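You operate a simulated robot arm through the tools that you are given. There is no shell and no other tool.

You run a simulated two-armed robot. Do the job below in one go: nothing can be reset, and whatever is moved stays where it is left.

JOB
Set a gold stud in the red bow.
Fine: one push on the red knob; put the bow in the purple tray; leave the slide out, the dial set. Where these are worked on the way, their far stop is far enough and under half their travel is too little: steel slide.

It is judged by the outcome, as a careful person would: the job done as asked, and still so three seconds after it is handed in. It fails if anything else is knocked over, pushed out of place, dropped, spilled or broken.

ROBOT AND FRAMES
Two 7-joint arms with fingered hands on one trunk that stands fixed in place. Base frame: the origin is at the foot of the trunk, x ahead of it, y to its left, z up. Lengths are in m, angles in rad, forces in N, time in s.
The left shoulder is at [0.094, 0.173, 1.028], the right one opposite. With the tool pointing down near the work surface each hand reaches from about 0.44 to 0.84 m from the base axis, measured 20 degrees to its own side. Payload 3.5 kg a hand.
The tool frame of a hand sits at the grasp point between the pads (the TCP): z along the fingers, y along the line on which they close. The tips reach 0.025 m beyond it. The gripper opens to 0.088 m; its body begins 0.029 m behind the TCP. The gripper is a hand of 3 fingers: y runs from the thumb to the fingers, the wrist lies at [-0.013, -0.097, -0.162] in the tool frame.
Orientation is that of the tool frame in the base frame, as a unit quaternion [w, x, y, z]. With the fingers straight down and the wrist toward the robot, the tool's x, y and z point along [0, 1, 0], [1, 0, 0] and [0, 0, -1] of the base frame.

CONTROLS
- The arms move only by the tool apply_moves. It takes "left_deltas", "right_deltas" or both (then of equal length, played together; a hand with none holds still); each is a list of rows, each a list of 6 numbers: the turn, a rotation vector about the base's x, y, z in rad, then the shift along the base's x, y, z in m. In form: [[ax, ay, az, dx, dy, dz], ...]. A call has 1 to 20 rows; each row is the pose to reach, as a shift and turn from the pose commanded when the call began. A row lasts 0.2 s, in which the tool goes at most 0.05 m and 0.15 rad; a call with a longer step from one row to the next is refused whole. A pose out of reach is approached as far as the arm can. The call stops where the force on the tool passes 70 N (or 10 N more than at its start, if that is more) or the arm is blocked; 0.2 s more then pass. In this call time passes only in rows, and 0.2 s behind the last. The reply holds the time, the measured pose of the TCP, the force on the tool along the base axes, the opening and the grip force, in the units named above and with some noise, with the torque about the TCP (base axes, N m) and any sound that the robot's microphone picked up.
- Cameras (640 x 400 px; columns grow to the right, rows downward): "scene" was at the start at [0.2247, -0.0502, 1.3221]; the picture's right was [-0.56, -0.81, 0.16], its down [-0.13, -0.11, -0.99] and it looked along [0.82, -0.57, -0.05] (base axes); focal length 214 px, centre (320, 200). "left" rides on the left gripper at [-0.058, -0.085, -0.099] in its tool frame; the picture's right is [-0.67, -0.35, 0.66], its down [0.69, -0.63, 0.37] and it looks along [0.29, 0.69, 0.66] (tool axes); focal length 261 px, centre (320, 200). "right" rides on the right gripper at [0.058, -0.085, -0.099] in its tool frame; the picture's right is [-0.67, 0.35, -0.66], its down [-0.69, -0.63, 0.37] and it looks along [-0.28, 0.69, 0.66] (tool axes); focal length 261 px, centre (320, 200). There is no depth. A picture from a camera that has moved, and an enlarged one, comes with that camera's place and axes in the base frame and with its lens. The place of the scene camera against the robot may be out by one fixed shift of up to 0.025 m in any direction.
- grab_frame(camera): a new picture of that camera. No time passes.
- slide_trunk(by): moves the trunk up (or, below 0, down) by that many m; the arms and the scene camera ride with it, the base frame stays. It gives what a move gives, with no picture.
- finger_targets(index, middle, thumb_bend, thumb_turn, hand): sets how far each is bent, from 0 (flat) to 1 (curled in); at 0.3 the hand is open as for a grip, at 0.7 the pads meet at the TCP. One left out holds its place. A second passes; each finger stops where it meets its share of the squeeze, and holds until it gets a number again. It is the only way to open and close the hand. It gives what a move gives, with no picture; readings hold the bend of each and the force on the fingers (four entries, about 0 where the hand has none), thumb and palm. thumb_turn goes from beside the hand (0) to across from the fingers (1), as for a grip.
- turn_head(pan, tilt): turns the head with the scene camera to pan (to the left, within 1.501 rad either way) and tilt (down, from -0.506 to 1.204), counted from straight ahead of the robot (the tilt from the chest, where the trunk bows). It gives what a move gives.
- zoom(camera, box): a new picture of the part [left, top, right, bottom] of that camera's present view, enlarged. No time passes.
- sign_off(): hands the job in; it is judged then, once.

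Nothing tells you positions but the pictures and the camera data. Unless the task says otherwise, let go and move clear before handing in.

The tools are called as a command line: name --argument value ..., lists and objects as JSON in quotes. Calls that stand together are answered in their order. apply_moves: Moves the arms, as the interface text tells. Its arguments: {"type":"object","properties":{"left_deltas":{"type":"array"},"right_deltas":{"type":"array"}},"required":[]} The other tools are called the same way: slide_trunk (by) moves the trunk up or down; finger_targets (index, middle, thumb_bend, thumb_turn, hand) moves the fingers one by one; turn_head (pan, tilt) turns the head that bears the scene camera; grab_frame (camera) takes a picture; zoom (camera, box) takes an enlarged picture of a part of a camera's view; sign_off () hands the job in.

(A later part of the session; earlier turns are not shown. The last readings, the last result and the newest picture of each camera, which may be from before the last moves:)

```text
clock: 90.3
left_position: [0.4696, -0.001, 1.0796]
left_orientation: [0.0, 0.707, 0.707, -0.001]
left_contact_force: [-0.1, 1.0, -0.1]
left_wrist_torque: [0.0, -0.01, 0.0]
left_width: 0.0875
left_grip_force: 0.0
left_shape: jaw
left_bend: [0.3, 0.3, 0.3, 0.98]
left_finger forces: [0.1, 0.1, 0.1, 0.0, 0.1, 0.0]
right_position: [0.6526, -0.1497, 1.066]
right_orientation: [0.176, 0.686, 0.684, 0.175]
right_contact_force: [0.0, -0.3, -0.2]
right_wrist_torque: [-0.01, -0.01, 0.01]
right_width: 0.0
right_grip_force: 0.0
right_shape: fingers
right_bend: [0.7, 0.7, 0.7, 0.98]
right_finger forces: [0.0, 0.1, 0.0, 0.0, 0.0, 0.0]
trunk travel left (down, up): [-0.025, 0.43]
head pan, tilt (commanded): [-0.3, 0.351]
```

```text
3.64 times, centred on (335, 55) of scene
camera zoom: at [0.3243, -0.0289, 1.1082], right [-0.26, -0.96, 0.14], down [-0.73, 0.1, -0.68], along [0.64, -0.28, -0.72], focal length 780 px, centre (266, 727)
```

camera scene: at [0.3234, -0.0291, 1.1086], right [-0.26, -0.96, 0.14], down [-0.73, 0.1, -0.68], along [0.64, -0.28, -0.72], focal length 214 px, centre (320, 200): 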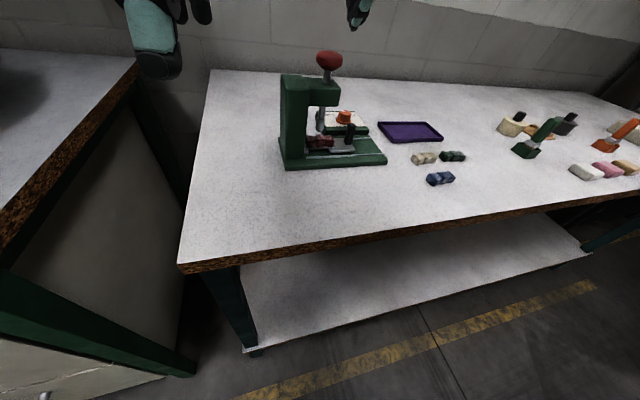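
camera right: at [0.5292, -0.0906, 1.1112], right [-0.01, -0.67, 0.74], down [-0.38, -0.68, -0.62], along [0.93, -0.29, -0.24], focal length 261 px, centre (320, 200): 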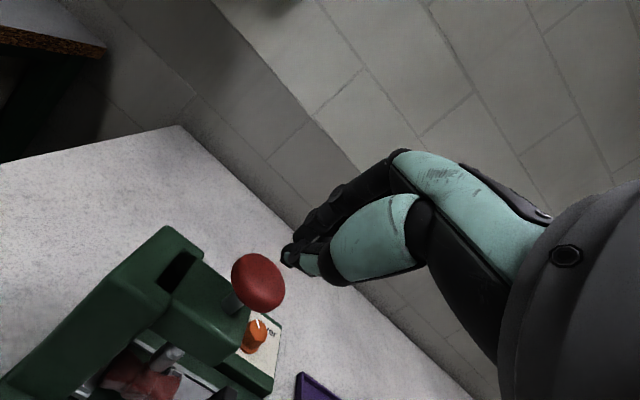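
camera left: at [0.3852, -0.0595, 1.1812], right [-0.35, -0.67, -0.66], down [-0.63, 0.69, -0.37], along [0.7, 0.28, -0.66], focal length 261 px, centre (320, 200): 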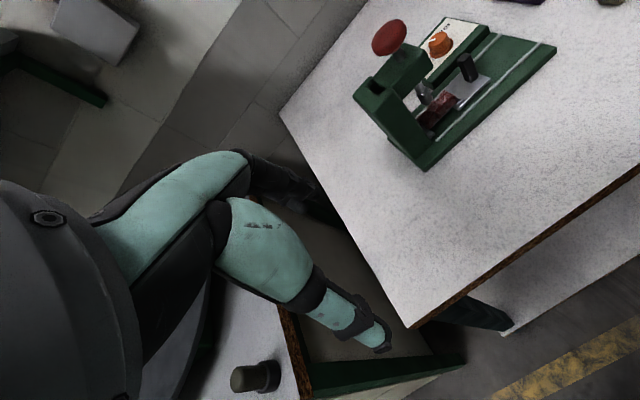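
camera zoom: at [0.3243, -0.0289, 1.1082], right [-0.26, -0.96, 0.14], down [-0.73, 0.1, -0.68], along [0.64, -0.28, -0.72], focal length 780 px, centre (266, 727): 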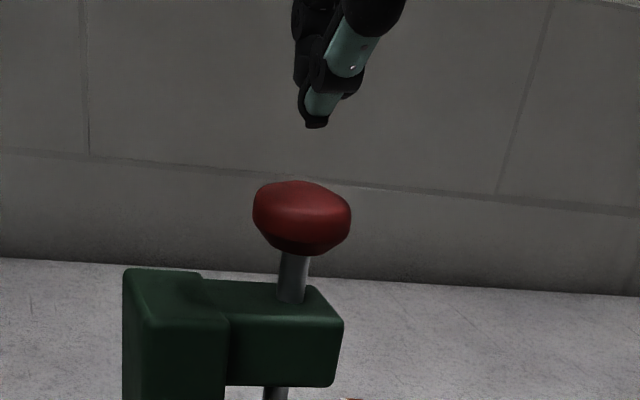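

The tips are about 2 cm directly above the knob's centre (axis ~(0.6655, -0.150)). I'll make one continuous push downward and watch force and sound.

apply_moves --right_deltas '[[0, 0, 0, 0, 0, -0.006], [0, 0, 0, 0, 0, -0.012], [0, 0, 0, 0, 0, -0.017], [0, 0, 0, 0, 0, -0.021], [0, 0, 0, 0, 0, -0.025], [0, 0, 0, 0, 0, -0.029], [0, 0, 0, 0, 0, -0.033], [0, 0, 0, 0, 0, -0.037], [0, 0, 0, 0, 0, -0.041], [0, 0, 0, 0, 0, -0.045]]'

zoom --camera "scene" --box '[270, 20, 400, 160]'

zoom --camera "left" --box '[340, 0, 500, 130]'

grab_frame --camera "right"

```text
clock: 92.5
left_position: [0.467, -0.0007, 1.0829]
left_orientation: [0.002, 0.707, 0.708, 0.001]
left_contact_force: [0.5, -0.4, 0.8]
left_wrist_torque: [0.01, 0.0, 0.02]
left_width: 0.0874
left_grip_force: 0.0
left_shape: jaw
left_bend: [0.3, 0.3, 0.3, 0.98]
left_finger forces: [0.0, 0.0, 0.0, 0.1, 0.1, 0.0]
right_position: [0.6498, -0.1496, 1.0252]
right_orientation: [0.179, 0.684, 0.685, 0.178]
right_contact_force: [-3.0, -0.8, 19.6]
right_wrist_torque: [0.07, -0.23, 0.0]
right_width: 0.0001
right_grip_force: 11.1
right_shape: fingers
right_bend: [0.67, 0.69, 0.75, 0.98]
right_finger forces: [0.0, 4.8, 0.1, 0.0, 17.8, 0.0]
trunk travel left (down, up): [-0.025, 0.43]
head pan, tilt (commanded): [-0.3, 0.351]
heard: click
```

```text
2.86 times, centred on (335, 90) of scene
camera zoom: at [0.3203, -0.0284, 1.1101], right [-0.26, -0.96, 0.14], down [-0.72, 0.1, -0.68], along [0.64, -0.28, -0.72], focal length 613 px, centre (277, 514)
```

zoom: 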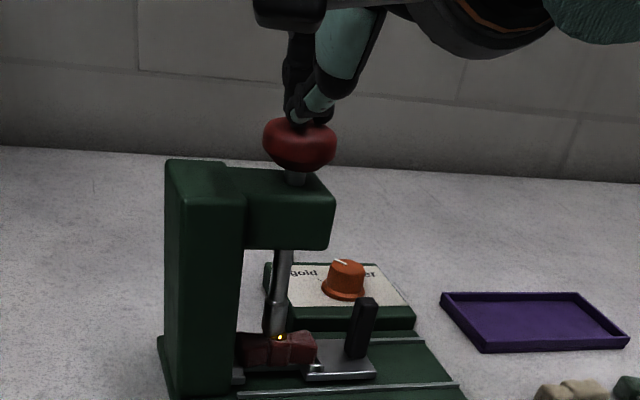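

```text
3.08 times, centred on (420, 65) of left
camera zoom: at [0.3818, -0.0587, 1.1828], right [-0.35, -0.67, -0.66], down [-0.63, 0.69, -0.37], along [0.7, 0.28, -0.66], focal length 802 px, centre (12, 615)
```

zoom: 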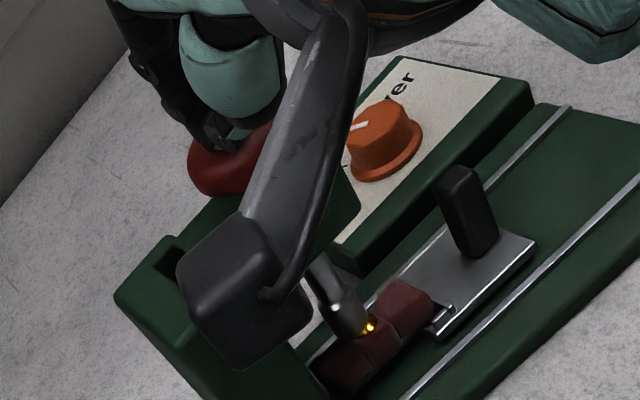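

```text
taken
camera right: at [0.5258, -0.0907, 1.0702], right [-0.02, -0.67, 0.74], down [-0.37, -0.69, -0.63], along [0.93, -0.29, -0.24], focal length 261 px, centre (320, 200)
```

right: 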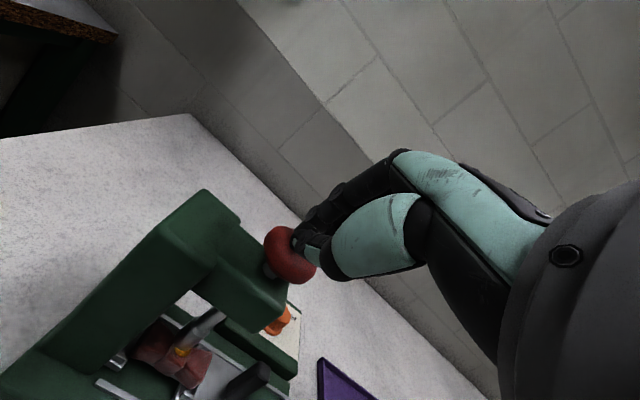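

I heard a click and a gold stud now shows on the bow's knot. I'll raise the hand straight up off the knob and move clear.

apply_moves --right_deltas '[[0, 0, 0, 0, 0, 0.012], [0, 0, 0, 0, 0, 0.026], [0, 0, 0, 0, 0, 0.04], [0, 0, 0, -0.005, -0.01, 0.05], [0, 0, 0, -0.02, -0.04, 0.055], [0, 0.05, 0, -0.03, -0.08, 0.05], [0, 0.1, 0, -0.04, -0.12, 0.04], [0, 0.15, 0, -0.05, -0.15, 0.03]]'

zoom --camera "scene" --box '[270, 20, 430, 180]'

zoom --camera "left" --box '[340, 0, 560, 140]'

grab_frame --camera "right"

```text
clock: 94.3
left_position: [0.4689, -0.0007, 1.0804]
left_orientation: [0.0, 0.707, 0.707, 0.0]
left_contact_force: [-0.5, -0.4, 0.2]
left_wrist_torque: [0.02, -0.02, 0.01]
left_width: 0.0874
left_grip_force: 0.1
left_shape: jaw
left_bend: [0.3, 0.3, 0.3, 0.98]
left_finger forces: [0.0, 0.0, 0.0, 0.1, 0.1, 0.1]
right_position: [0.6049, -0.3002, 1.0516]
right_orientation: [0.124, 0.696, 0.696, 0.124]
right_contact_force: [-0.6, 0.5, -0.3]
right_wrist_torque: [-0.04, -0.01, -0.01]
right_width: 0.0
right_grip_force: 0.1
right_shape: fingers
right_bend: [0.7, 0.7, 0.7, 0.97]
right_finger forces: [0.1, 0.0, 0.0, 0.1, 0.0, 0.1]
trunk travel left (down, up): [-0.025, 0.43]
head pan, tilt (commanded): [-0.3, 0.351]
```

```text
2.50 times, centred on (350, 100) of scene
camera zoom: at [0.3238, -0.0294, 1.1084], right [-0.26, -0.96, 0.14], down [-0.73, 0.1, -0.68], along [0.64, -0.28, -0.72], focal length 536 px, centre (245, 450)
```

zoom: 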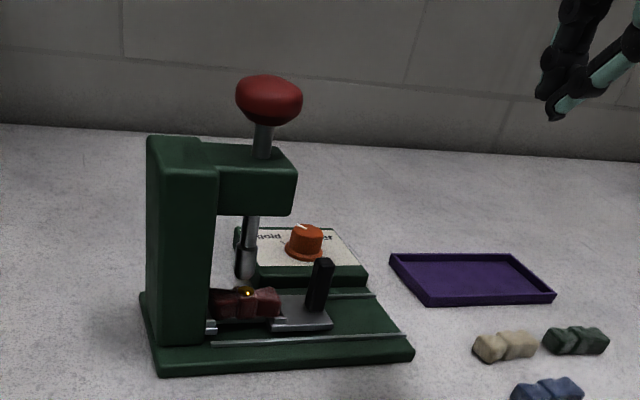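

```text
2.86 times, centred on (450, 70) of left
camera zoom: at [0.3857, -0.0598, 1.1809], right [-0.35, -0.67, -0.66], down [-0.63, 0.69, -0.37], along [0.69, 0.28, -0.66], focal length 745 px, centre (-51, 571)
```

zoom: 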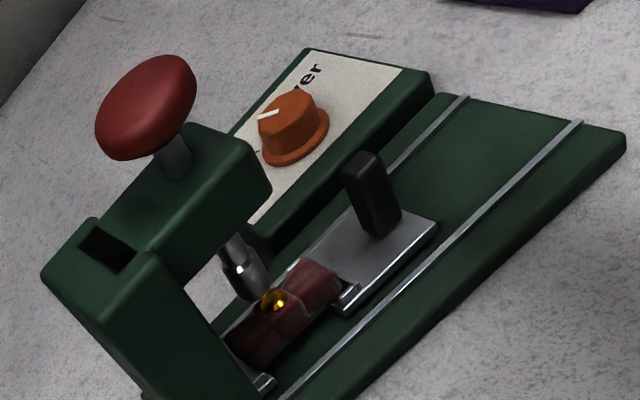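

```text
taken
camera right: at [0.4891, -0.2415, 1.115], right [0.1, -0.67, 0.73], down [-0.47, -0.69, -0.56], along [0.88, -0.28, -0.38], focal length 261 px, centre (320, 200)
```

right: 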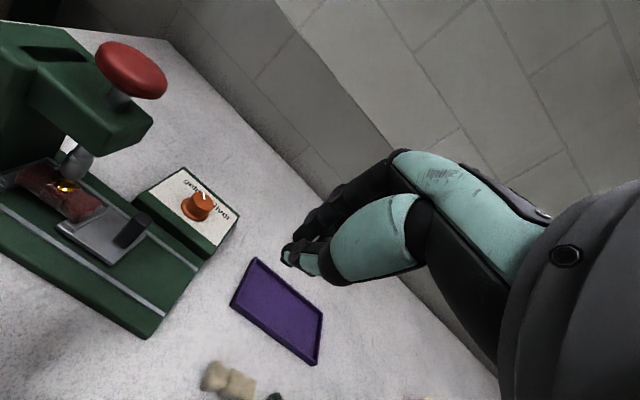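

The gold stud is seated in the knot and the knob has sprung back. Next I'll return to the handle (now near y≈-0.212) tool-down with open fingers to pull the slide out.

finger_targets --hand "right" --index 0.54 --middle 0.54 --thumb_bend 0.54

apply_moves --right_deltas '[[0, 0.1, 0, 0.015, 0, -0.01], [0, 0.2, 0, 0.03, 0, -0.03], [0, 0.3, 0, 0.05, 0, -0.05], [0, 0.353, 0, 0.064, 0.02, -0.06], [0, 0.353, 0, 0.064, 0.055, -0.07], [0, 0.353, 0, 0.064, 0.0865, -0.08]]'

grab_frame --camera "right"

zoom --camera "right" --box '[210, 210, 330, 310]'

zoom --camera "scene" --box '[290, 60, 400, 170]'

```text
clock: 95.3
left_position: [0.4694, -0.0012, 1.0804]
left_orientation: [0.001, 0.707, 0.707, -0.001]
left_contact_force: [-0.2, 0.4, -0.2]
left_wrist_torque: [-0.01, 0.0, -0.04]
left_width: 0.0874
left_grip_force: 0.0
left_shape: jaw
left_bend: [0.3, 0.3, 0.3, 0.98]
left_finger forces: [0.0, 0.0, 0.0, 0.0, 0.1, 0.0]
right_position: [0.6051, -0.2988, 1.0512]
right_orientation: [0.125, 0.696, 0.696, 0.124]
right_contact_force: [0.4, -0.3, -0.3]
right_wrist_torque: [-0.01, 0.0, 0.04]
right_width: 0.0324
right_grip_force: 0.1
right_shape: fingers
right_bend: [0.54, 0.54, 0.54, 0.97]
right_finger forces: [0.1, 0.1, 0.0, 0.0, 0.0, 0.0]
trunk travel left (down, up): [-0.025, 0.43]
head pan, tilt (commanded): [-0.3, 0.351]
```

```text
clock: 96.8
left_position: [0.4719, -0.0011, 1.0796]
left_orientation: [0.0, 0.707, 0.707, 0.0]
left_contact_force: [0.0, -0.3, -0.6]
left_wrist_torque: [0.01, 0.02, -0.02]
left_width: 0.0872
left_grip_force: 0.1
left_shape: jaw
left_bend: [0.3, 0.3, 0.3, 0.98]
left_finger forces: [0.1, 0.0, 0.1, 0.0, 0.0, 0.1]
right_position: [0.6699, -0.2129, 0.9709]
right_orientation: [-0.001, 0.708, 0.706, -0.001]
right_contact_force: [-1.0, -0.6, -0.4]
right_wrist_torque: [0.0, 0.03, 0.0]
right_width: 0.0323
right_grip_force: 0.0
right_shape: fingers
right_bend: [0.54, 0.54, 0.54, 0.97]
right_finger forces: [0.1, 0.0, 0.0, 0.1, 0.0, 0.0]
trunk travel left (down, up): [-0.025, 0.43]
head pan, tilt (commanded): [-0.3, 0.351]
```

```text
taken
camera right: at [0.5828, -0.1543, 1.0701], right [0.35, -0.67, 0.66], down [-0.63, -0.68, -0.36], along [0.69, -0.29, -0.66], focal length 261 px, centre (320, 200)
```

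right: 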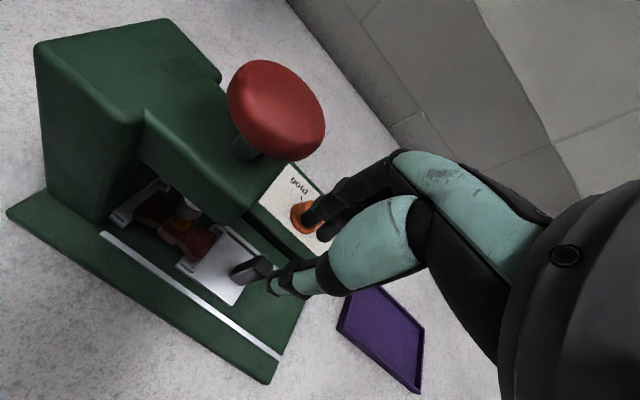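

```text
4.00 times, centred on (270, 260) of right
camera zoom: at [0.5828, -0.1543, 1.0701], right [0.35, -0.67, 0.66], down [-0.63, -0.68, -0.36], along [0.69, -0.29, -0.66], focal length 1043 px, centre (520, -40)
```

zoom: 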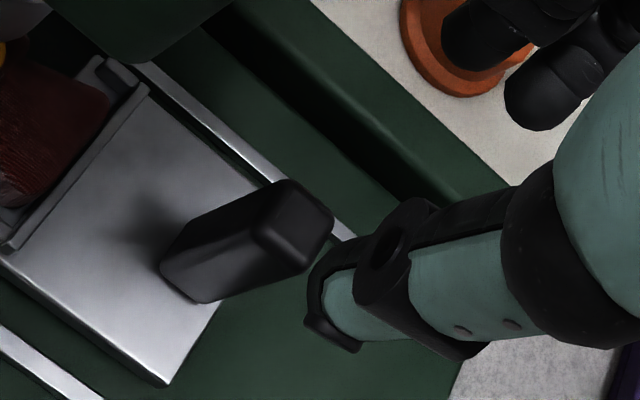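

```text
3.64 times, centred on (345, 115) of scene
camera zoom: at [0.3252, -0.0289, 1.1078], right [-0.26, -0.96, 0.14], down [-0.73, 0.1, -0.68], along [0.63, -0.28, -0.72], focal length 780 px, centre (229, 509)
```

zoom: 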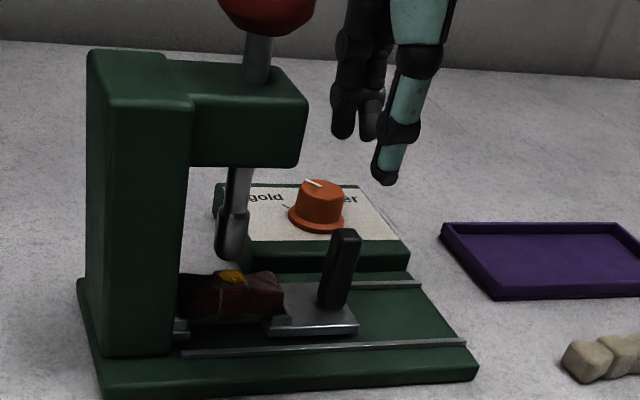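

The handle is exactly on the grip axis again. I'll descend, grip it, and pull the slide out slowly (-y).

apply_moves --right_deltas '[[0, 0, 0, 0, 0, -0.02], [0, 0, 0, 0, 0, -0.04], [0, 0, 0, 0, 0, -0.056], [0, 0, 0, 0, 0, -0.065]]'

finger_targets --hand "right" --index 0.71 --middle 0.71 --thumb_bend 0.74

zoom --camera "scene" --box '[290, 60, 400, 170]'

```text
clock: 97.8
left_position: [0.47, -0.0009, 1.0804]
left_orientation: [0.0, 0.707, 0.707, 0.0]
left_contact_force: [-0.2, -0.6, -0.2]
left_wrist_torque: [-0.01, 0.03, 0.01]
left_width: 0.0877
left_grip_force: 0.0
left_shape: jaw
left_bend: [0.3, 0.3, 0.3, 0.98]
left_finger forces: [0.0, 0.1, 0.0, 0.0, 0.0, 0.0]
right_position: [0.6673, -0.2139, 0.9055]
right_orientation: [-0.001, 0.707, 0.707, -0.001]
right_contact_force: [-0.4, 0.6, 0.0]
right_wrist_torque: [0.0, -0.01, 0.0]
right_width: 0.0324
right_grip_force: 0.1
right_shape: fingers
right_bend: [0.54, 0.54, 0.54, 0.97]
right_finger forces: [0.0, 0.1, 0.1, 0.0, 0.0, 0.0]
trunk travel left (down, up): [-0.025, 0.43]
head pan, tilt (commanded): [-0.3, 0.351]
```

```text
clock: 98.8
left_position: [0.4709, -0.0001, 1.0791]
left_orientation: [0.0, 0.708, 0.707, -0.001]
left_contact_force: [0.0, 0.7, -0.2]
left_wrist_torque: [-0.03, 0.0, 0.03]
left_width: 0.0878
left_grip_force: 0.0
left_shape: jaw
left_bend: [0.3, 0.3, 0.3, 0.98]
left_finger forces: [0.0, 0.0, 0.0, 0.0, 0.0, 0.1]
right_position: [0.6682, -0.213, 0.9053]
right_orientation: [-0.001, 0.707, 0.707, 0.0]
right_contact_force: [5.7, -1.3, -0.2]
right_wrist_torque: [-0.06, -0.16, 0.05]
right_width: 0.0074
right_grip_force: 8.9
right_shape: fingers
right_bend: [0.63, 0.65, 0.69, 0.97]
right_finger forces: [5.9, 5.7, 0.0, 0.1, 5.9, 0.0]
trunk travel left (down, up): [-0.025, 0.43]
head pan, tilt (commanded): [-0.3, 0.351]
```

```text
3.64 times, centred on (345, 115) of scene
camera zoom: at [0.3249, -0.0291, 1.1081], right [-0.26, -0.96, 0.14], down [-0.73, 0.1, -0.68], along [0.64, -0.28, -0.72], focal length 780 px, centre (229, 509)
```

zoom: 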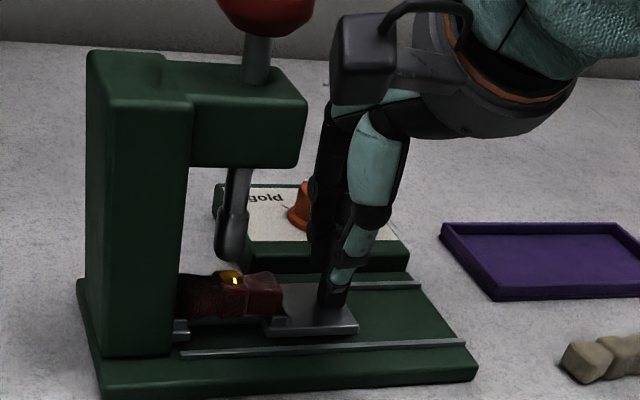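

The handle is firmly gripped. I'll pull the slide out slowly by 8.3 cm, back to where it was.

apply_moves --right_deltas '[[0, 0, 0, 0, -0.003, 0], [0, 0, 0, 0, -0.008, 0], [0, 0, 0, 0, -0.015, 0], [0, 0, 0, 0, -0.023, 0], [0, 0, 0, 0, -0.031, 0], [0, 0, 0, 0, -0.039, 0], [0, 0, 0, 0, -0.047, 0], [0, 0, 0, 0, -0.055, 0], [0, 0, 0, 0, -0.063, 0], [0, 0, 0, 0, -0.071, 0], [0, 0, 0, 0, -0.077, 0], [0, 0, 0, 0, -0.081, 0]]'

zoom --camera "scene" --box '[290, 60, 430, 180]'

zoom --camera "left" --box '[380, 0, 580, 120]'

grab_frame --camera "right"

```text
clock: 101.3
left_position: [0.4702, 0.0, 1.0796]
left_orientation: [0.001, 0.707, 0.707, -0.001]
left_contact_force: [-0.3, 1.0, 0.3]
left_wrist_torque: [0.01, -0.01, 0.01]
left_width: 0.0877
left_grip_force: 0.0
left_shape: jaw
left_bend: [0.3, 0.3, 0.3, 0.98]
left_finger forces: [0.0, 0.0, 0.0, 0.0, 0.1, 0.0]
right_position: [0.6679, -0.2924, 0.9043]
right_orientation: [-0.001, 0.708, 0.706, -0.001]
right_contact_force: [6.8, 0.6, -1.4]
right_wrist_torque: [-0.02, -0.13, 0.01]
right_width: 0.0071
right_grip_force: 8.1
right_shape: fingers
right_bend: [0.62, 0.65, 0.69, 0.97]
right_finger forces: [5.5, 5.0, 0.0, 0.1, 5.8, 0.0]
trunk travel left (down, up): [-0.025, 0.43]
head pan, tilt (commanded): [-0.3, 0.351]
```

```text
3.33 times, centred on (360, 120) of scene
camera zoom: at [0.3249, -0.0289, 1.1081], right [-0.26, -0.96, 0.14], down [-0.73, 0.1, -0.68], along [0.64, -0.28, -0.72], focal length 715 px, centre (187, 467)
```

zoom: 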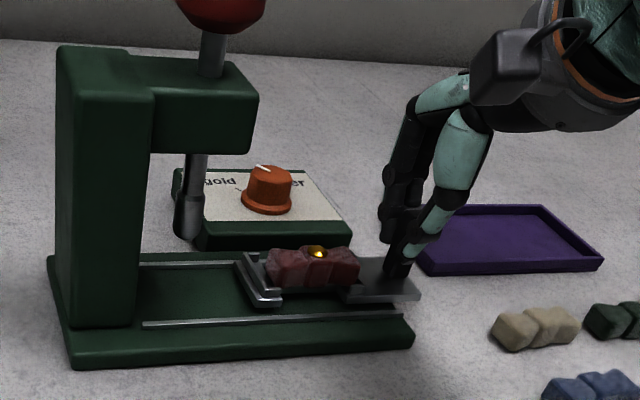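

```text
3.20 times, centred on (480, 60) of left
camera zoom: at [0.3869, -0.0592, 1.1805], right [-0.35, -0.67, -0.65], down [-0.63, 0.69, -0.37], along [0.69, 0.28, -0.66], focal length 834 px, centre (-192, 648)
```

zoom: 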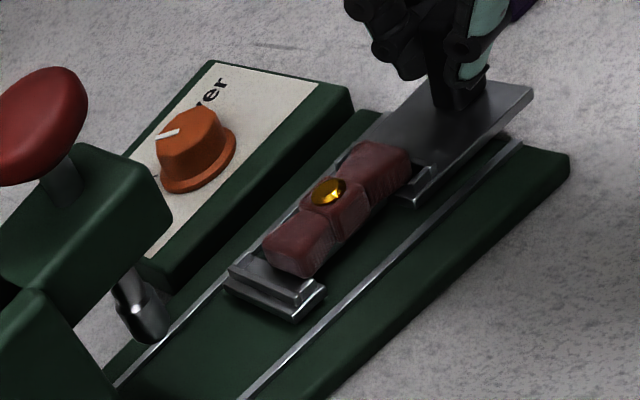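

```text
taken
camera right: at [0.5814, -0.2353, 1.0043], right [0.35, -0.67, 0.66], down [-0.63, -0.69, -0.36], along [0.69, -0.29, -0.66], focal length 261 px, centre (320, 200)
```

right: 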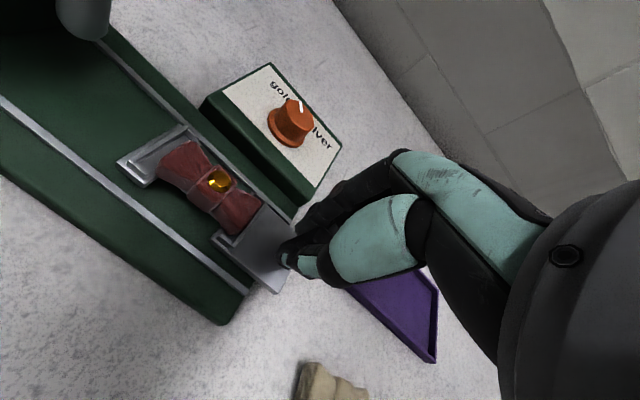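

The slide is back out with the studded bow. I'll ease it the last few millimetres to its outer stop.

apply_moves --right_deltas '[[0, 0, 0, 0, -0.002, 0], [0, 0, 0, 0, -0.004, 0], [0, 0, 0, 0, -0.006, 0]]'

zoom --camera "scene" --box '[290, 60, 430, 180]'

```text
clock: 102.2
left_position: [0.4709, -0.0006, 1.0792]
left_orientation: [0.001, 0.707, 0.707, -0.001]
left_contact_force: [0.1, 0.3, 0.4]
left_wrist_torque: [0.0, 0.0, 0.03]
left_width: 0.0877
left_grip_force: 0.2
left_shape: jaw
left_bend: [0.3, 0.3, 0.3, 0.98]
left_finger forces: [0.1, 0.1, 0.0, 0.1, 0.1, 0.1]
right_position: [0.6678, -0.2997, 0.9053]
right_orientation: [0.0, 0.707, 0.707, 0.0]
right_contact_force: [2.8, 1.6, -2.4]
right_wrist_torque: [-0.01, -0.07, 0.06]
right_width: 0.0072
right_grip_force: 7.8
right_shape: fingers
right_bend: [0.63, 0.65, 0.69, 0.97]
right_finger forces: [4.7, 3.7, 0.0, 0.1, 6.3, 0.0]
trunk travel left (down, up): [-0.025, 0.43]
head pan, tilt (commanded): [-0.3, 0.351]
```

```text
3.33 times, centred on (360, 120) of scene
camera zoom: at [0.3248, -0.0285, 1.108], right [-0.26, -0.96, 0.14], down [-0.73, 0.1, -0.68], along [0.64, -0.28, -0.72], focal length 715 px, centre (187, 467)
```

zoom: 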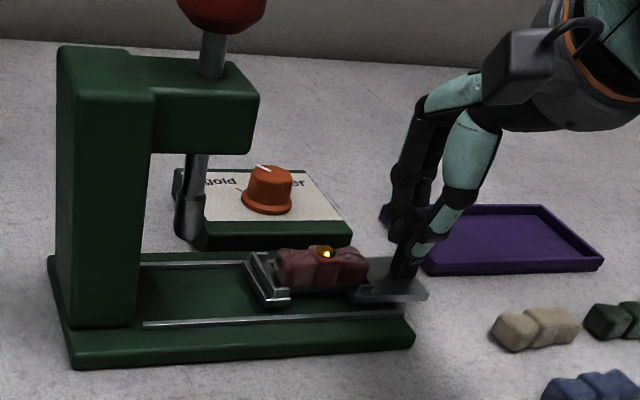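

The slide is out at its stop. I'll release the handle, lift, and test the reach over the purple tray with an empty hand before carrying the bow.

finger_targets --hand "right" --index 0.52 --middle 0.52 --thumb_bend 0.52

apply_moves --right_deltas '[[0, 0, 0, 0, 0, 0.015], [0, 0, 0, 0, 0, 0.035], [0, 0, 0, 0, 0, 0.055], [0, 0, 0, 0.0, -0.03, 0.055], [0, 0, 0, 0.02, -0.065, 0.045], [0, 0, 0, 0.04, -0.1, 0.03], [0, 0, 0, 0.06, -0.115, 0.02], [0, 0, 0, 0.068, -0.115, 0.01]]'

grab_frame --camera "scene"

grab_frame --camera "right"

```text
clock: 103.2
left_position: [0.4688, -0.0013, 1.0807]
left_orientation: [0.001, 0.707, 0.707, -0.001]
left_contact_force: [0.2, -0.6, 0.3]
left_wrist_torque: [0.0, -0.01, 0.01]
left_width: 0.0875
left_grip_force: 0.0
left_shape: jaw
left_bend: [0.3, 0.3, 0.3, 0.98]
left_finger forces: [0.0, 0.0, 0.0, 0.0, 0.0, 0.0]
right_position: [0.6676, -0.2991, 0.9059]
right_orientation: [0.001, 0.707, 0.707, 0.0]
right_contact_force: [-1.0, -0.3, 0.5]
right_wrist_torque: [-0.05, -0.01, -0.02]
right_width: 0.0368
right_grip_force: 0.2
right_shape: fingers
right_bend: [0.52, 0.52, 0.52, 0.97]
right_finger forces: [0.0, 0.0, 0.1, 0.0, 0.0, 0.1]
trunk travel left (down, up): [-0.025, 0.43]
head pan, tilt (commanded): [-0.3, 0.351]
```

```text
clock: 105.0
left_position: [0.4693, -0.0009, 1.0811]
left_orientation: [0.0, 0.707, 0.707, 0.0]
left_contact_force: [0.6, -0.5, -0.7]
left_wrist_torque: [0.0, 0.0, 0.04]
left_width: 0.0877
left_grip_force: 0.0
left_shape: jaw
left_bend: [0.3, 0.3, 0.3, 0.98]
left_finger forces: [0.1, 0.0, 0.0, 0.1, 0.0, 0.0]
right_position: [0.7357, -0.4144, 0.9149]
right_orientation: [0.0, 0.707, 0.707, -0.001]
right_contact_force: [0.1, 0.1, -0.1]
right_wrist_torque: [0.02, 0.0, 0.01]
right_width: 0.0369
right_grip_force: 0.0
right_shape: fingers
right_bend: [0.52, 0.52, 0.52, 0.97]
right_finger forces: [0.1, 0.0, 0.1, 0.0, 0.1, 0.0]
trunk travel left (down, up): [-0.025, 0.43]
head pan, tilt (commanded): [-0.3, 0.351]
```

```text
taken
camera scene: at [0.3242, -0.0291, 1.1083], right [-0.26, -0.96, 0.14], down [-0.73, 0.1, -0.68], along [0.64, -0.28, -0.72], focal length 214 px, centre (320, 200)
```

scene: 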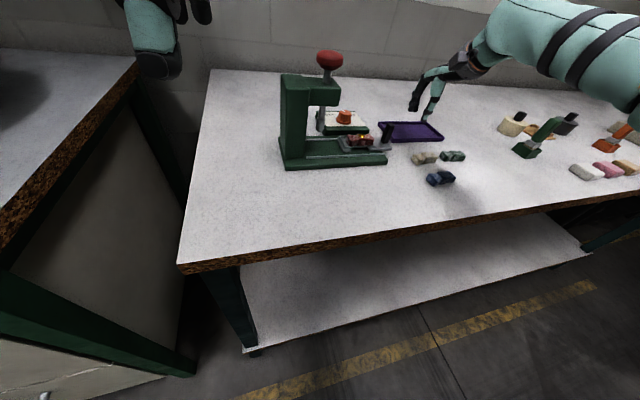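

```text
taken
camera right: at [0.6494, -0.3562, 1.0148], right [0.35, -0.67, 0.66], down [-0.63, -0.69, -0.37], along [0.69, -0.29, -0.66], focal length 261 px, centre (320, 200)
```

right: 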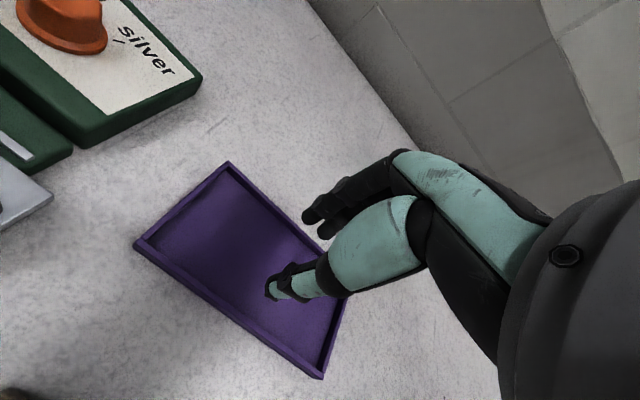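

Tool-down reach over the tray centre works. I'll go back above the bow in the cradle and check alignment for picking it up.

apply_moves --right_deltas '[[0, 0, 0, 0, 0.0, 0.03], [0, 0, 0, -0.02, 0.03, 0.045], [0, 0, 0, -0.04, 0.07, 0.045], [0, 0, 0, -0.06, 0.11, 0.045], [0, 0, 0, -0.07, 0.15, 0.045], [0, 0, 0, -0.0702, 0.1759, 0.045]]'

grab_frame --camera "right"

zoom --camera "right" --box '[200, 210, 330, 320]'

zoom --camera "left" --box '[450, 0, 570, 90]'

zoom --camera "scene" --box '[330, 80, 410, 165]'

```text
clock: 106.3
left_position: [0.4706, -0.001, 1.0811]
left_orientation: [-0.001, 0.707, 0.707, 0.0]
left_contact_force: [0.9, 0.3, 0.0]
left_wrist_torque: [0.0, 0.01, -0.02]
left_width: 0.0875
left_grip_force: 0.0
left_shape: jaw
left_bend: [0.3, 0.3, 0.3, 0.98]
left_finger forces: [0.0, 0.1, 0.0, 0.0, 0.0, 0.1]
right_position: [0.6642, -0.2378, 0.9605]
right_orientation: [-0.001, 0.708, 0.706, -0.001]
right_contact_force: [1.2, -0.1, 0.0]
right_wrist_torque: [-0.02, -0.01, 0.03]
right_width: 0.0367
right_grip_force: 0.1
right_shape: fingers
right_bend: [0.52, 0.52, 0.52, 0.97]
right_finger forces: [0.0, 0.0, 0.1, 0.0, 0.0, 0.0]
trunk travel left (down, up): [-0.025, 0.43]
head pan, tilt (commanded): [-0.3, 0.351]
```

```text
taken
camera right: at [0.577, -0.1802, 1.0601], right [0.35, -0.67, 0.66], down [-0.63, -0.68, -0.37], along [0.69, -0.29, -0.66], focal length 261 px, centre (320, 200)
```

right: 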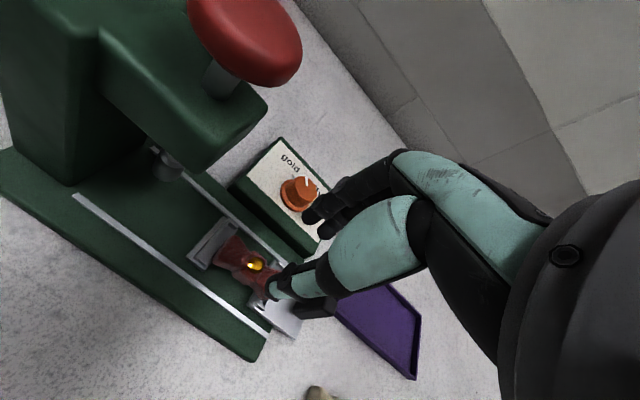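

```text
3.64 times, centred on (265, 265) of right
camera zoom: at [0.577, -0.1802, 1.0601], right [0.35, -0.67, 0.66], down [-0.63, -0.68, -0.37], along [0.69, -0.29, -0.66], focal length 948 px, centre (520, -36)
```

zoom: 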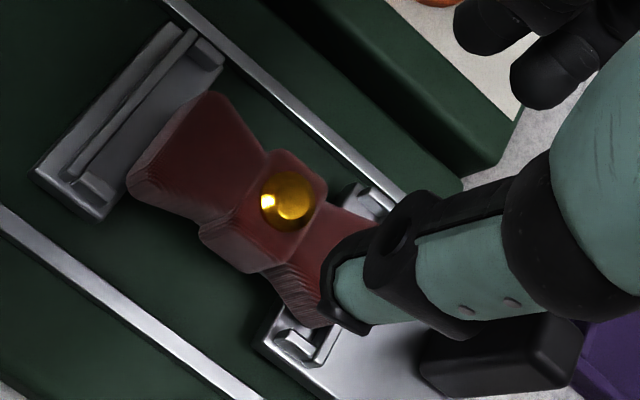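

```text
4.44 times, centred on (510, 45) of left
camera zoom: at [0.3865, -0.0594, 1.1805], right [-0.35, -0.67, -0.65], down [-0.63, 0.69, -0.37], along [0.69, 0.28, -0.66], focal length 1158 px, centre (-524, 889)
```

zoom: 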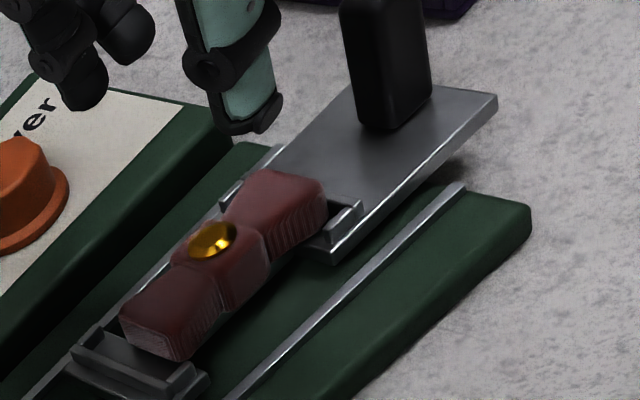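

```text
4.71 times, centred on (370, 122) of scene
camera zoom: at [0.3245, -0.0291, 1.1081], right [-0.26, -0.96, 0.14], down [-0.73, 0.1, -0.68], along [0.64, -0.28, -0.72], focal length 1009 px, centre (85, 565)
```

zoom: 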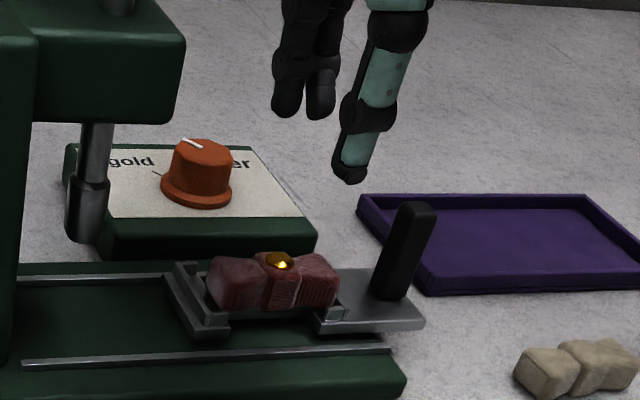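

The stud sits on the knot; the bow is within 2.5 mm of the grip axis and yawed about -0.05 rad. I'll correct that and descend in stages.

apply_moves --right_deltas '[[0, 0, -0.05, 0.001, 0.0024, -0.01], [0, 0, -0.05, 0.001, 0.0024, -0.03], [0, 0, -0.05, 0.001, 0.0024, -0.047]]'

zoom --camera "right" --box '[220, 180, 350, 300]'

zoom --camera "scene" --box '[330, 90, 410, 165]'

zoom --camera "left" --box '[450, 0, 570, 90]'

```text
clock: 107.2
left_position: [0.4702, -0.0005, 1.0809]
left_orientation: [0.001, 0.707, 0.707, 0.0]
left_contact_force: [-0.6, -0.3, -1.0]
left_wrist_torque: [0.01, 0.03, -0.03]
left_width: 0.0877
left_grip_force: 0.1
left_shape: jaw
left_bend: [0.3, 0.3, 0.3, 0.98]
left_finger forces: [0.1, 0.0, 0.0, 0.0, 0.0, 0.0]
right_position: [0.6658, -0.2375, 0.914]
right_orientation: [0.0, 0.725, 0.689, -0.001]
right_contact_force: [-0.1, -0.9, 0.3]
right_wrist_torque: [-0.01, -0.04, -0.04]
right_width: 0.0368
right_grip_force: 0.0
right_shape: fingers
right_bend: [0.52, 0.52, 0.52, 0.97]
right_finger forces: [0.1, 0.0, 0.0, 0.1, 0.1, 0.1]
trunk travel left (down, up): [-0.025, 0.43]
head pan, tilt (commanded): [-0.3, 0.351]
```

```text
3.33 times, centred on (285, 240) of right
camera zoom: at [0.5826, -0.174, 1.0124], right [0.31, -0.69, 0.66], down [-0.66, -0.65, -0.37], along [0.68, -0.32, -0.66], focal length 869 px, centre (437, 67)
```

zoom: 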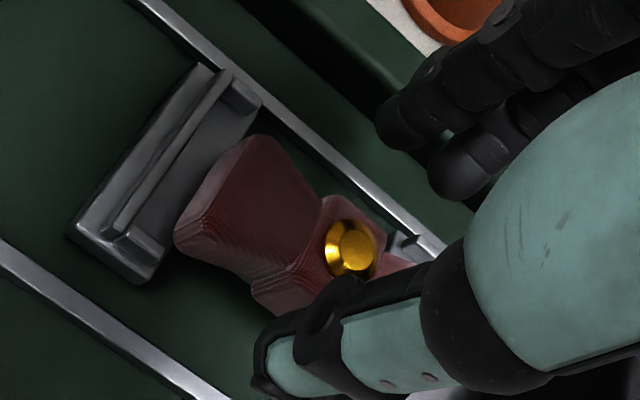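

```text
5.33 times, centred on (370, 128) of scene
camera zoom: at [0.3242, -0.0288, 1.1083], right [-0.26, -0.96, 0.14], down [-0.73, 0.1, -0.68], along [0.64, -0.28, -0.72], focal length 1144 px, centre (53, 587)
```

zoom: 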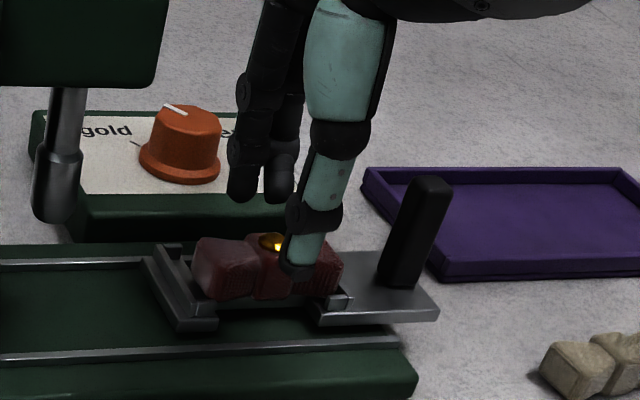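

```text
4.44 times, centred on (510, 45) of left
camera zoom: at [0.3861, -0.0591, 1.1807], right [-0.35, -0.67, -0.65], down [-0.63, 0.69, -0.37], along [0.69, 0.28, -0.66], focal length 1158 px, centre (-524, 889)
```

zoom: 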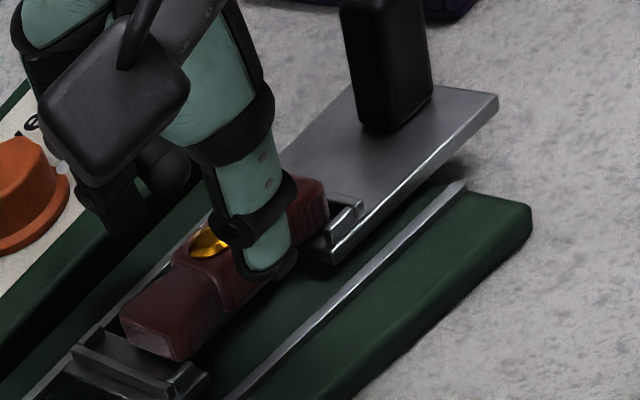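

The thumb is still ~3 mm toward -y from the knot centre. I'll shift +3.5 mm in y and descend to the gripping height.

apply_moves --right_deltas '[[0, 0, 0, -0.001, 0.0035, 0], [0, 0, 0, -0.001, 0.0035, -0.01], [0, 0, 0, -0.001, 0.0035, -0.018], [0, 0, 0, -0.001, 0.0035, -0.0215]]'

zoom --camera "right" --box '[230, 170, 360, 290]'

zoom --camera "scene" --box '[340, 110, 390, 160]'

zoom --camera "left" --box '[460, 10, 560, 90]'

```text
clock: 108.2
left_position: [0.4698, -0.0012, 1.0811]
left_orientation: [0.001, 0.707, 0.707, -0.001]
left_contact_force: [0.3, -0.3, -0.1]
left_wrist_torque: [0.01, -0.01, 0.0]
left_width: 0.0876
left_grip_force: 0.1
left_shape: jaw
left_bend: [0.3, 0.3, 0.3, 0.98]
left_finger forces: [0.1, 0.0, 0.1, 0.0, 0.0, 0.0]
right_position: [0.6658, -0.2327, 0.8929]
right_orientation: [0.0, 0.724, 0.689, -0.001]
right_contact_force: [-0.2, -0.3, -0.2]
right_wrist_torque: [0.03, -0.03, -0.01]
right_width: 0.0369
right_grip_force: 0.1
right_shape: fingers
right_bend: [0.52, 0.52, 0.52, 0.97]
right_finger forces: [0.0, 0.0, 0.0, 0.0, 0.0, 0.1]
trunk travel left (down, up): [-0.025, 0.43]
head pan, tilt (commanded): [-0.3, 0.351]
```

```text
3.33 times, centred on (295, 230) of right
camera zoom: at [0.5819, -0.1698, 0.9914], right [0.32, -0.69, 0.66], down [-0.66, -0.65, -0.37], along [0.68, -0.32, -0.66], focal length 869 px, centre (403, 100)
```

zoom: 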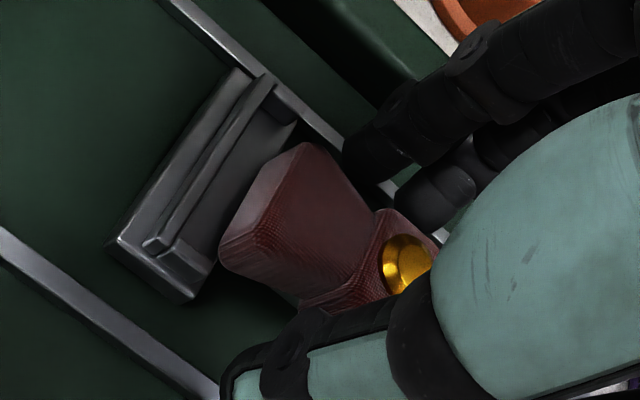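

```text
8.00 times, centred on (365, 135) of scene
camera zoom: at [0.324, -0.0288, 1.1084], right [-0.26, -0.96, 0.14], down [-0.73, 0.1, -0.68], along [0.64, -0.28, -0.72], focal length 1716 px, centre (-40, 720)
```

zoom: 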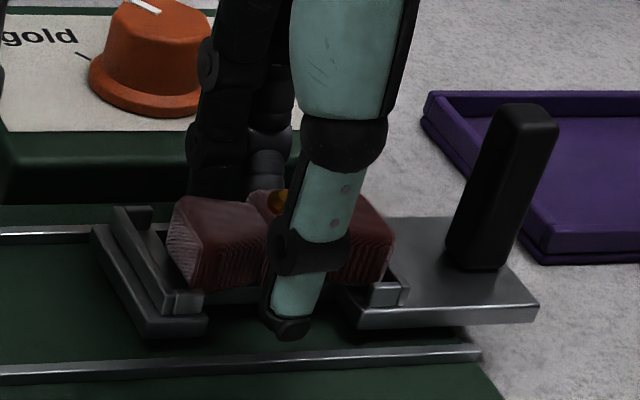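

```text
5.00 times, centred on (510, 50) of left
camera zoom: at [0.3859, -0.0591, 1.1808], right [-0.35, -0.67, -0.65], down [-0.63, 0.69, -0.37], along [0.69, 0.28, -0.66], focal length 1303 px, centre (-630, 950)
```

zoom: 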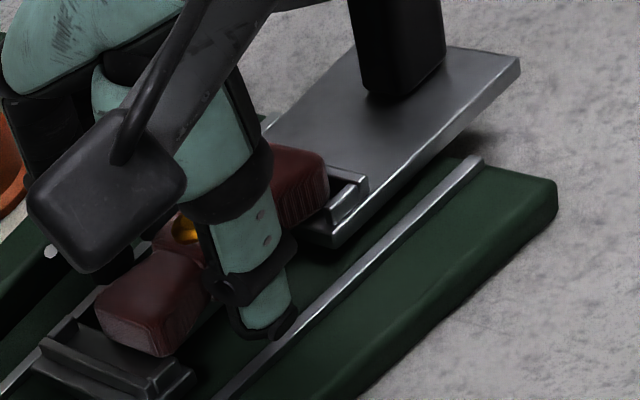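

The thumb now opposes the knot centre. I'll close moderately (no over-squeeze this time).

finger_targets --hand "right" --index 0.65 --middle 0.65 --thumb_bend 0.65

zoom --camera "scene" --box '[340, 110, 390, 160]'

zoom --camera "right" --box '[230, 170, 360, 290]'

```text
clock: 109.2
left_position: [0.47, 0.0003, 1.0801]
left_orientation: [0.0, 0.707, 0.707, 0.0]
left_contact_force: [0.2, 0.3, 0.3]
left_wrist_torque: [-0.04, 0.01, 0.0]
left_width: 0.0878
left_grip_force: 0.1
left_shape: jaw
left_bend: [0.3, 0.3, 0.3, 0.98]
left_finger forces: [0.0, 0.1, 0.0, 0.0, 0.0, 0.0]
right_position: [0.6666, -0.2327, 0.8917]
right_orientation: [-0.001, 0.725, 0.689, -0.001]
right_contact_force: [4.9, 0.0, 0.9]
right_wrist_torque: [0.0, -0.11, 0.04]
right_width: 0.0206
right_grip_force: 5.9
right_shape: fingers
right_bend: [0.59, 0.6, 0.6, 0.97]
right_finger forces: [3.8, 4.4, 0.0, 0.0, 3.6, 0.0]
trunk travel left (down, up): [-0.025, 0.43]
head pan, tilt (commanded): [-0.3, 0.351]
```

```text
8.00 times, centred on (365, 135) of scene
camera zoom: at [0.3246, -0.0288, 1.1082], right [-0.26, -0.96, 0.14], down [-0.73, 0.1, -0.68], along [0.64, -0.28, -0.72], focal length 1716 px, centre (-40, 720)
```

zoom: 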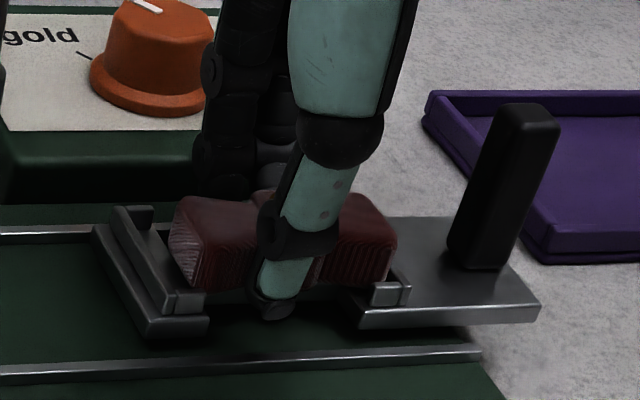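

```text
3.33 times, centred on (295, 230) of right
camera zoom: at [0.5825, -0.1698, 0.9912], right [0.32, -0.69, 0.66], down [-0.66, -0.65, -0.36], along [0.68, -0.32, -0.66], focal length 869 px, centre (403, 100)
```

zoom: 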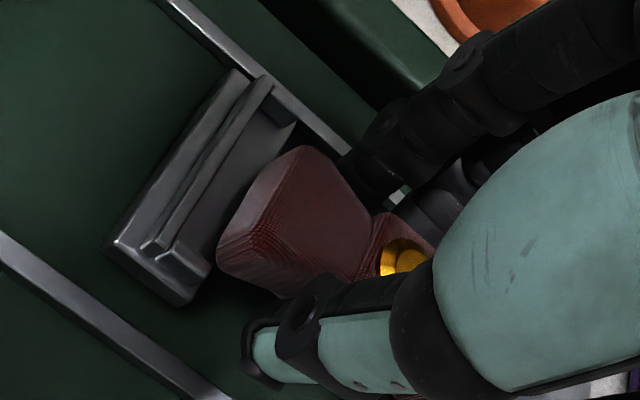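

Good three-digit grip, with balanced finger forces. I'll add a touch of thumb and lift slowly.

finger_targets --hand "right" --thumb_bend 0.68

apply_moves --right_deltas '[[0, 0, 0, 0, 0, 0.006], [0, 0, 0, 0, 0, 0.014], [0, 0, 0, 0, 0, 0.03], [0, 0, 0, 0, 0, 0.05], [0, 0, 0, 0, 0, 0.068]]'

zoom --camera "scene" --box '[330, 70, 420, 165]'

zoom --camera "left" --box '[440, 0, 580, 100]'

grab_frame --camera "right"

```text
clock: 110.2
left_position: [0.4707, 0.0, 1.0808]
left_orientation: [0.002, 0.707, 0.708, -0.001]
left_contact_force: [-0.2, -0.6, -0.7]
left_wrist_torque: [-0.02, 0.0, -0.02]
left_width: 0.0875
left_grip_force: 0.1
left_shape: jaw
left_bend: [0.3, 0.3, 0.3, 0.98]
left_finger forces: [0.1, 0.1, 0.0, 0.0, 0.0, 0.0]
right_position: [0.6655, -0.232, 0.8923]
right_orientation: [-0.001, 0.725, 0.689, -0.001]
right_contact_force: [4.1, -0.2, 0.1]
right_wrist_torque: [0.0, -0.1, 0.02]
right_width: 0.0204
right_grip_force: 6.5
right_shape: fingers
right_bend: [0.59, 0.6, 0.61, 0.97]
right_finger forces: [4.0, 4.7, 0.0, 0.0, 5.0, 0.0]
trunk travel left (down, up): [-0.025, 0.43]
head pan, tilt (commanded): [-0.3, 0.351]
```

```text
clock: 111.3
left_position: [0.4694, -0.0012, 1.0799]
left_orientation: [0.0, 0.707, 0.707, 0.0]
left_contact_force: [0.0, 0.7, 0.4]
left_wrist_torque: [-0.01, 0.03, -0.03]
left_width: 0.0879
left_grip_force: 0.2
left_shape: jaw
left_bend: [0.3, 0.3, 0.3, 0.98]
left_finger forces: [0.0, 0.0, 0.1, 0.1, 0.1, 0.1]
right_position: [0.6648, -0.2323, 0.9602]
right_orientation: [0.0, 0.725, 0.689, -0.001]
right_contact_force: [-0.2, 0.4, -0.1]
right_wrist_torque: [-0.02, 0.0, 0.02]
right_width: 0.0204
right_grip_force: 6.2
right_shape: fingers
right_bend: [0.6, 0.61, 0.61, 0.96]
right_finger forces: [3.4, 2.8, 0.1, 0.0, 6.2, 0.0]
trunk travel left (down, up): [-0.025, 0.43]
head pan, tilt (commanded): [-0.3, 0.351]
```

```text
4.21 times, centred on (375, 118) of scene
camera zoom: at [0.3238, -0.0288, 1.1085], right [-0.26, -0.96, 0.14], down [-0.73, 0.1, -0.68], along [0.64, -0.28, -0.72], focal length 903 px, centre (88, 547)
```

zoom: 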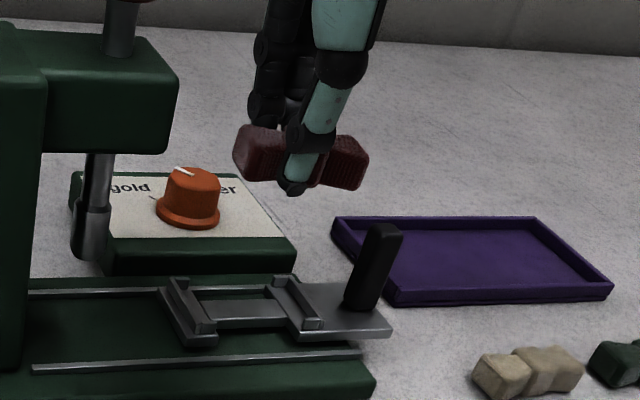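

```text
4.00 times, centred on (510, 50) of left
camera zoom: at [0.3857, -0.0591, 1.1809], right [-0.35, -0.67, -0.66], down [-0.63, 0.69, -0.37], along [0.69, 0.28, -0.66], focal length 1043 px, centre (-440, 800)
```

zoom: 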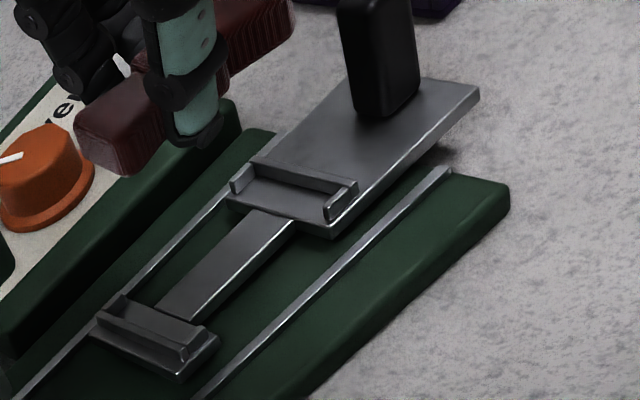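

```text
taken
camera right: at [0.5818, -0.1695, 1.0597], right [0.31, -0.69, 0.66], down [-0.66, -0.65, -0.36], along [0.68, -0.32, -0.66], focal length 261 px, centre (320, 200)
```

right: 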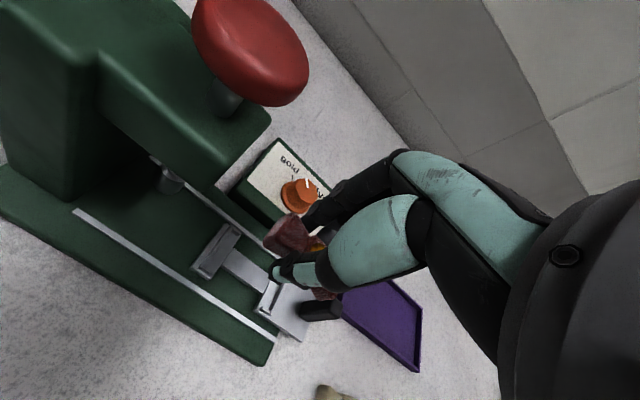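

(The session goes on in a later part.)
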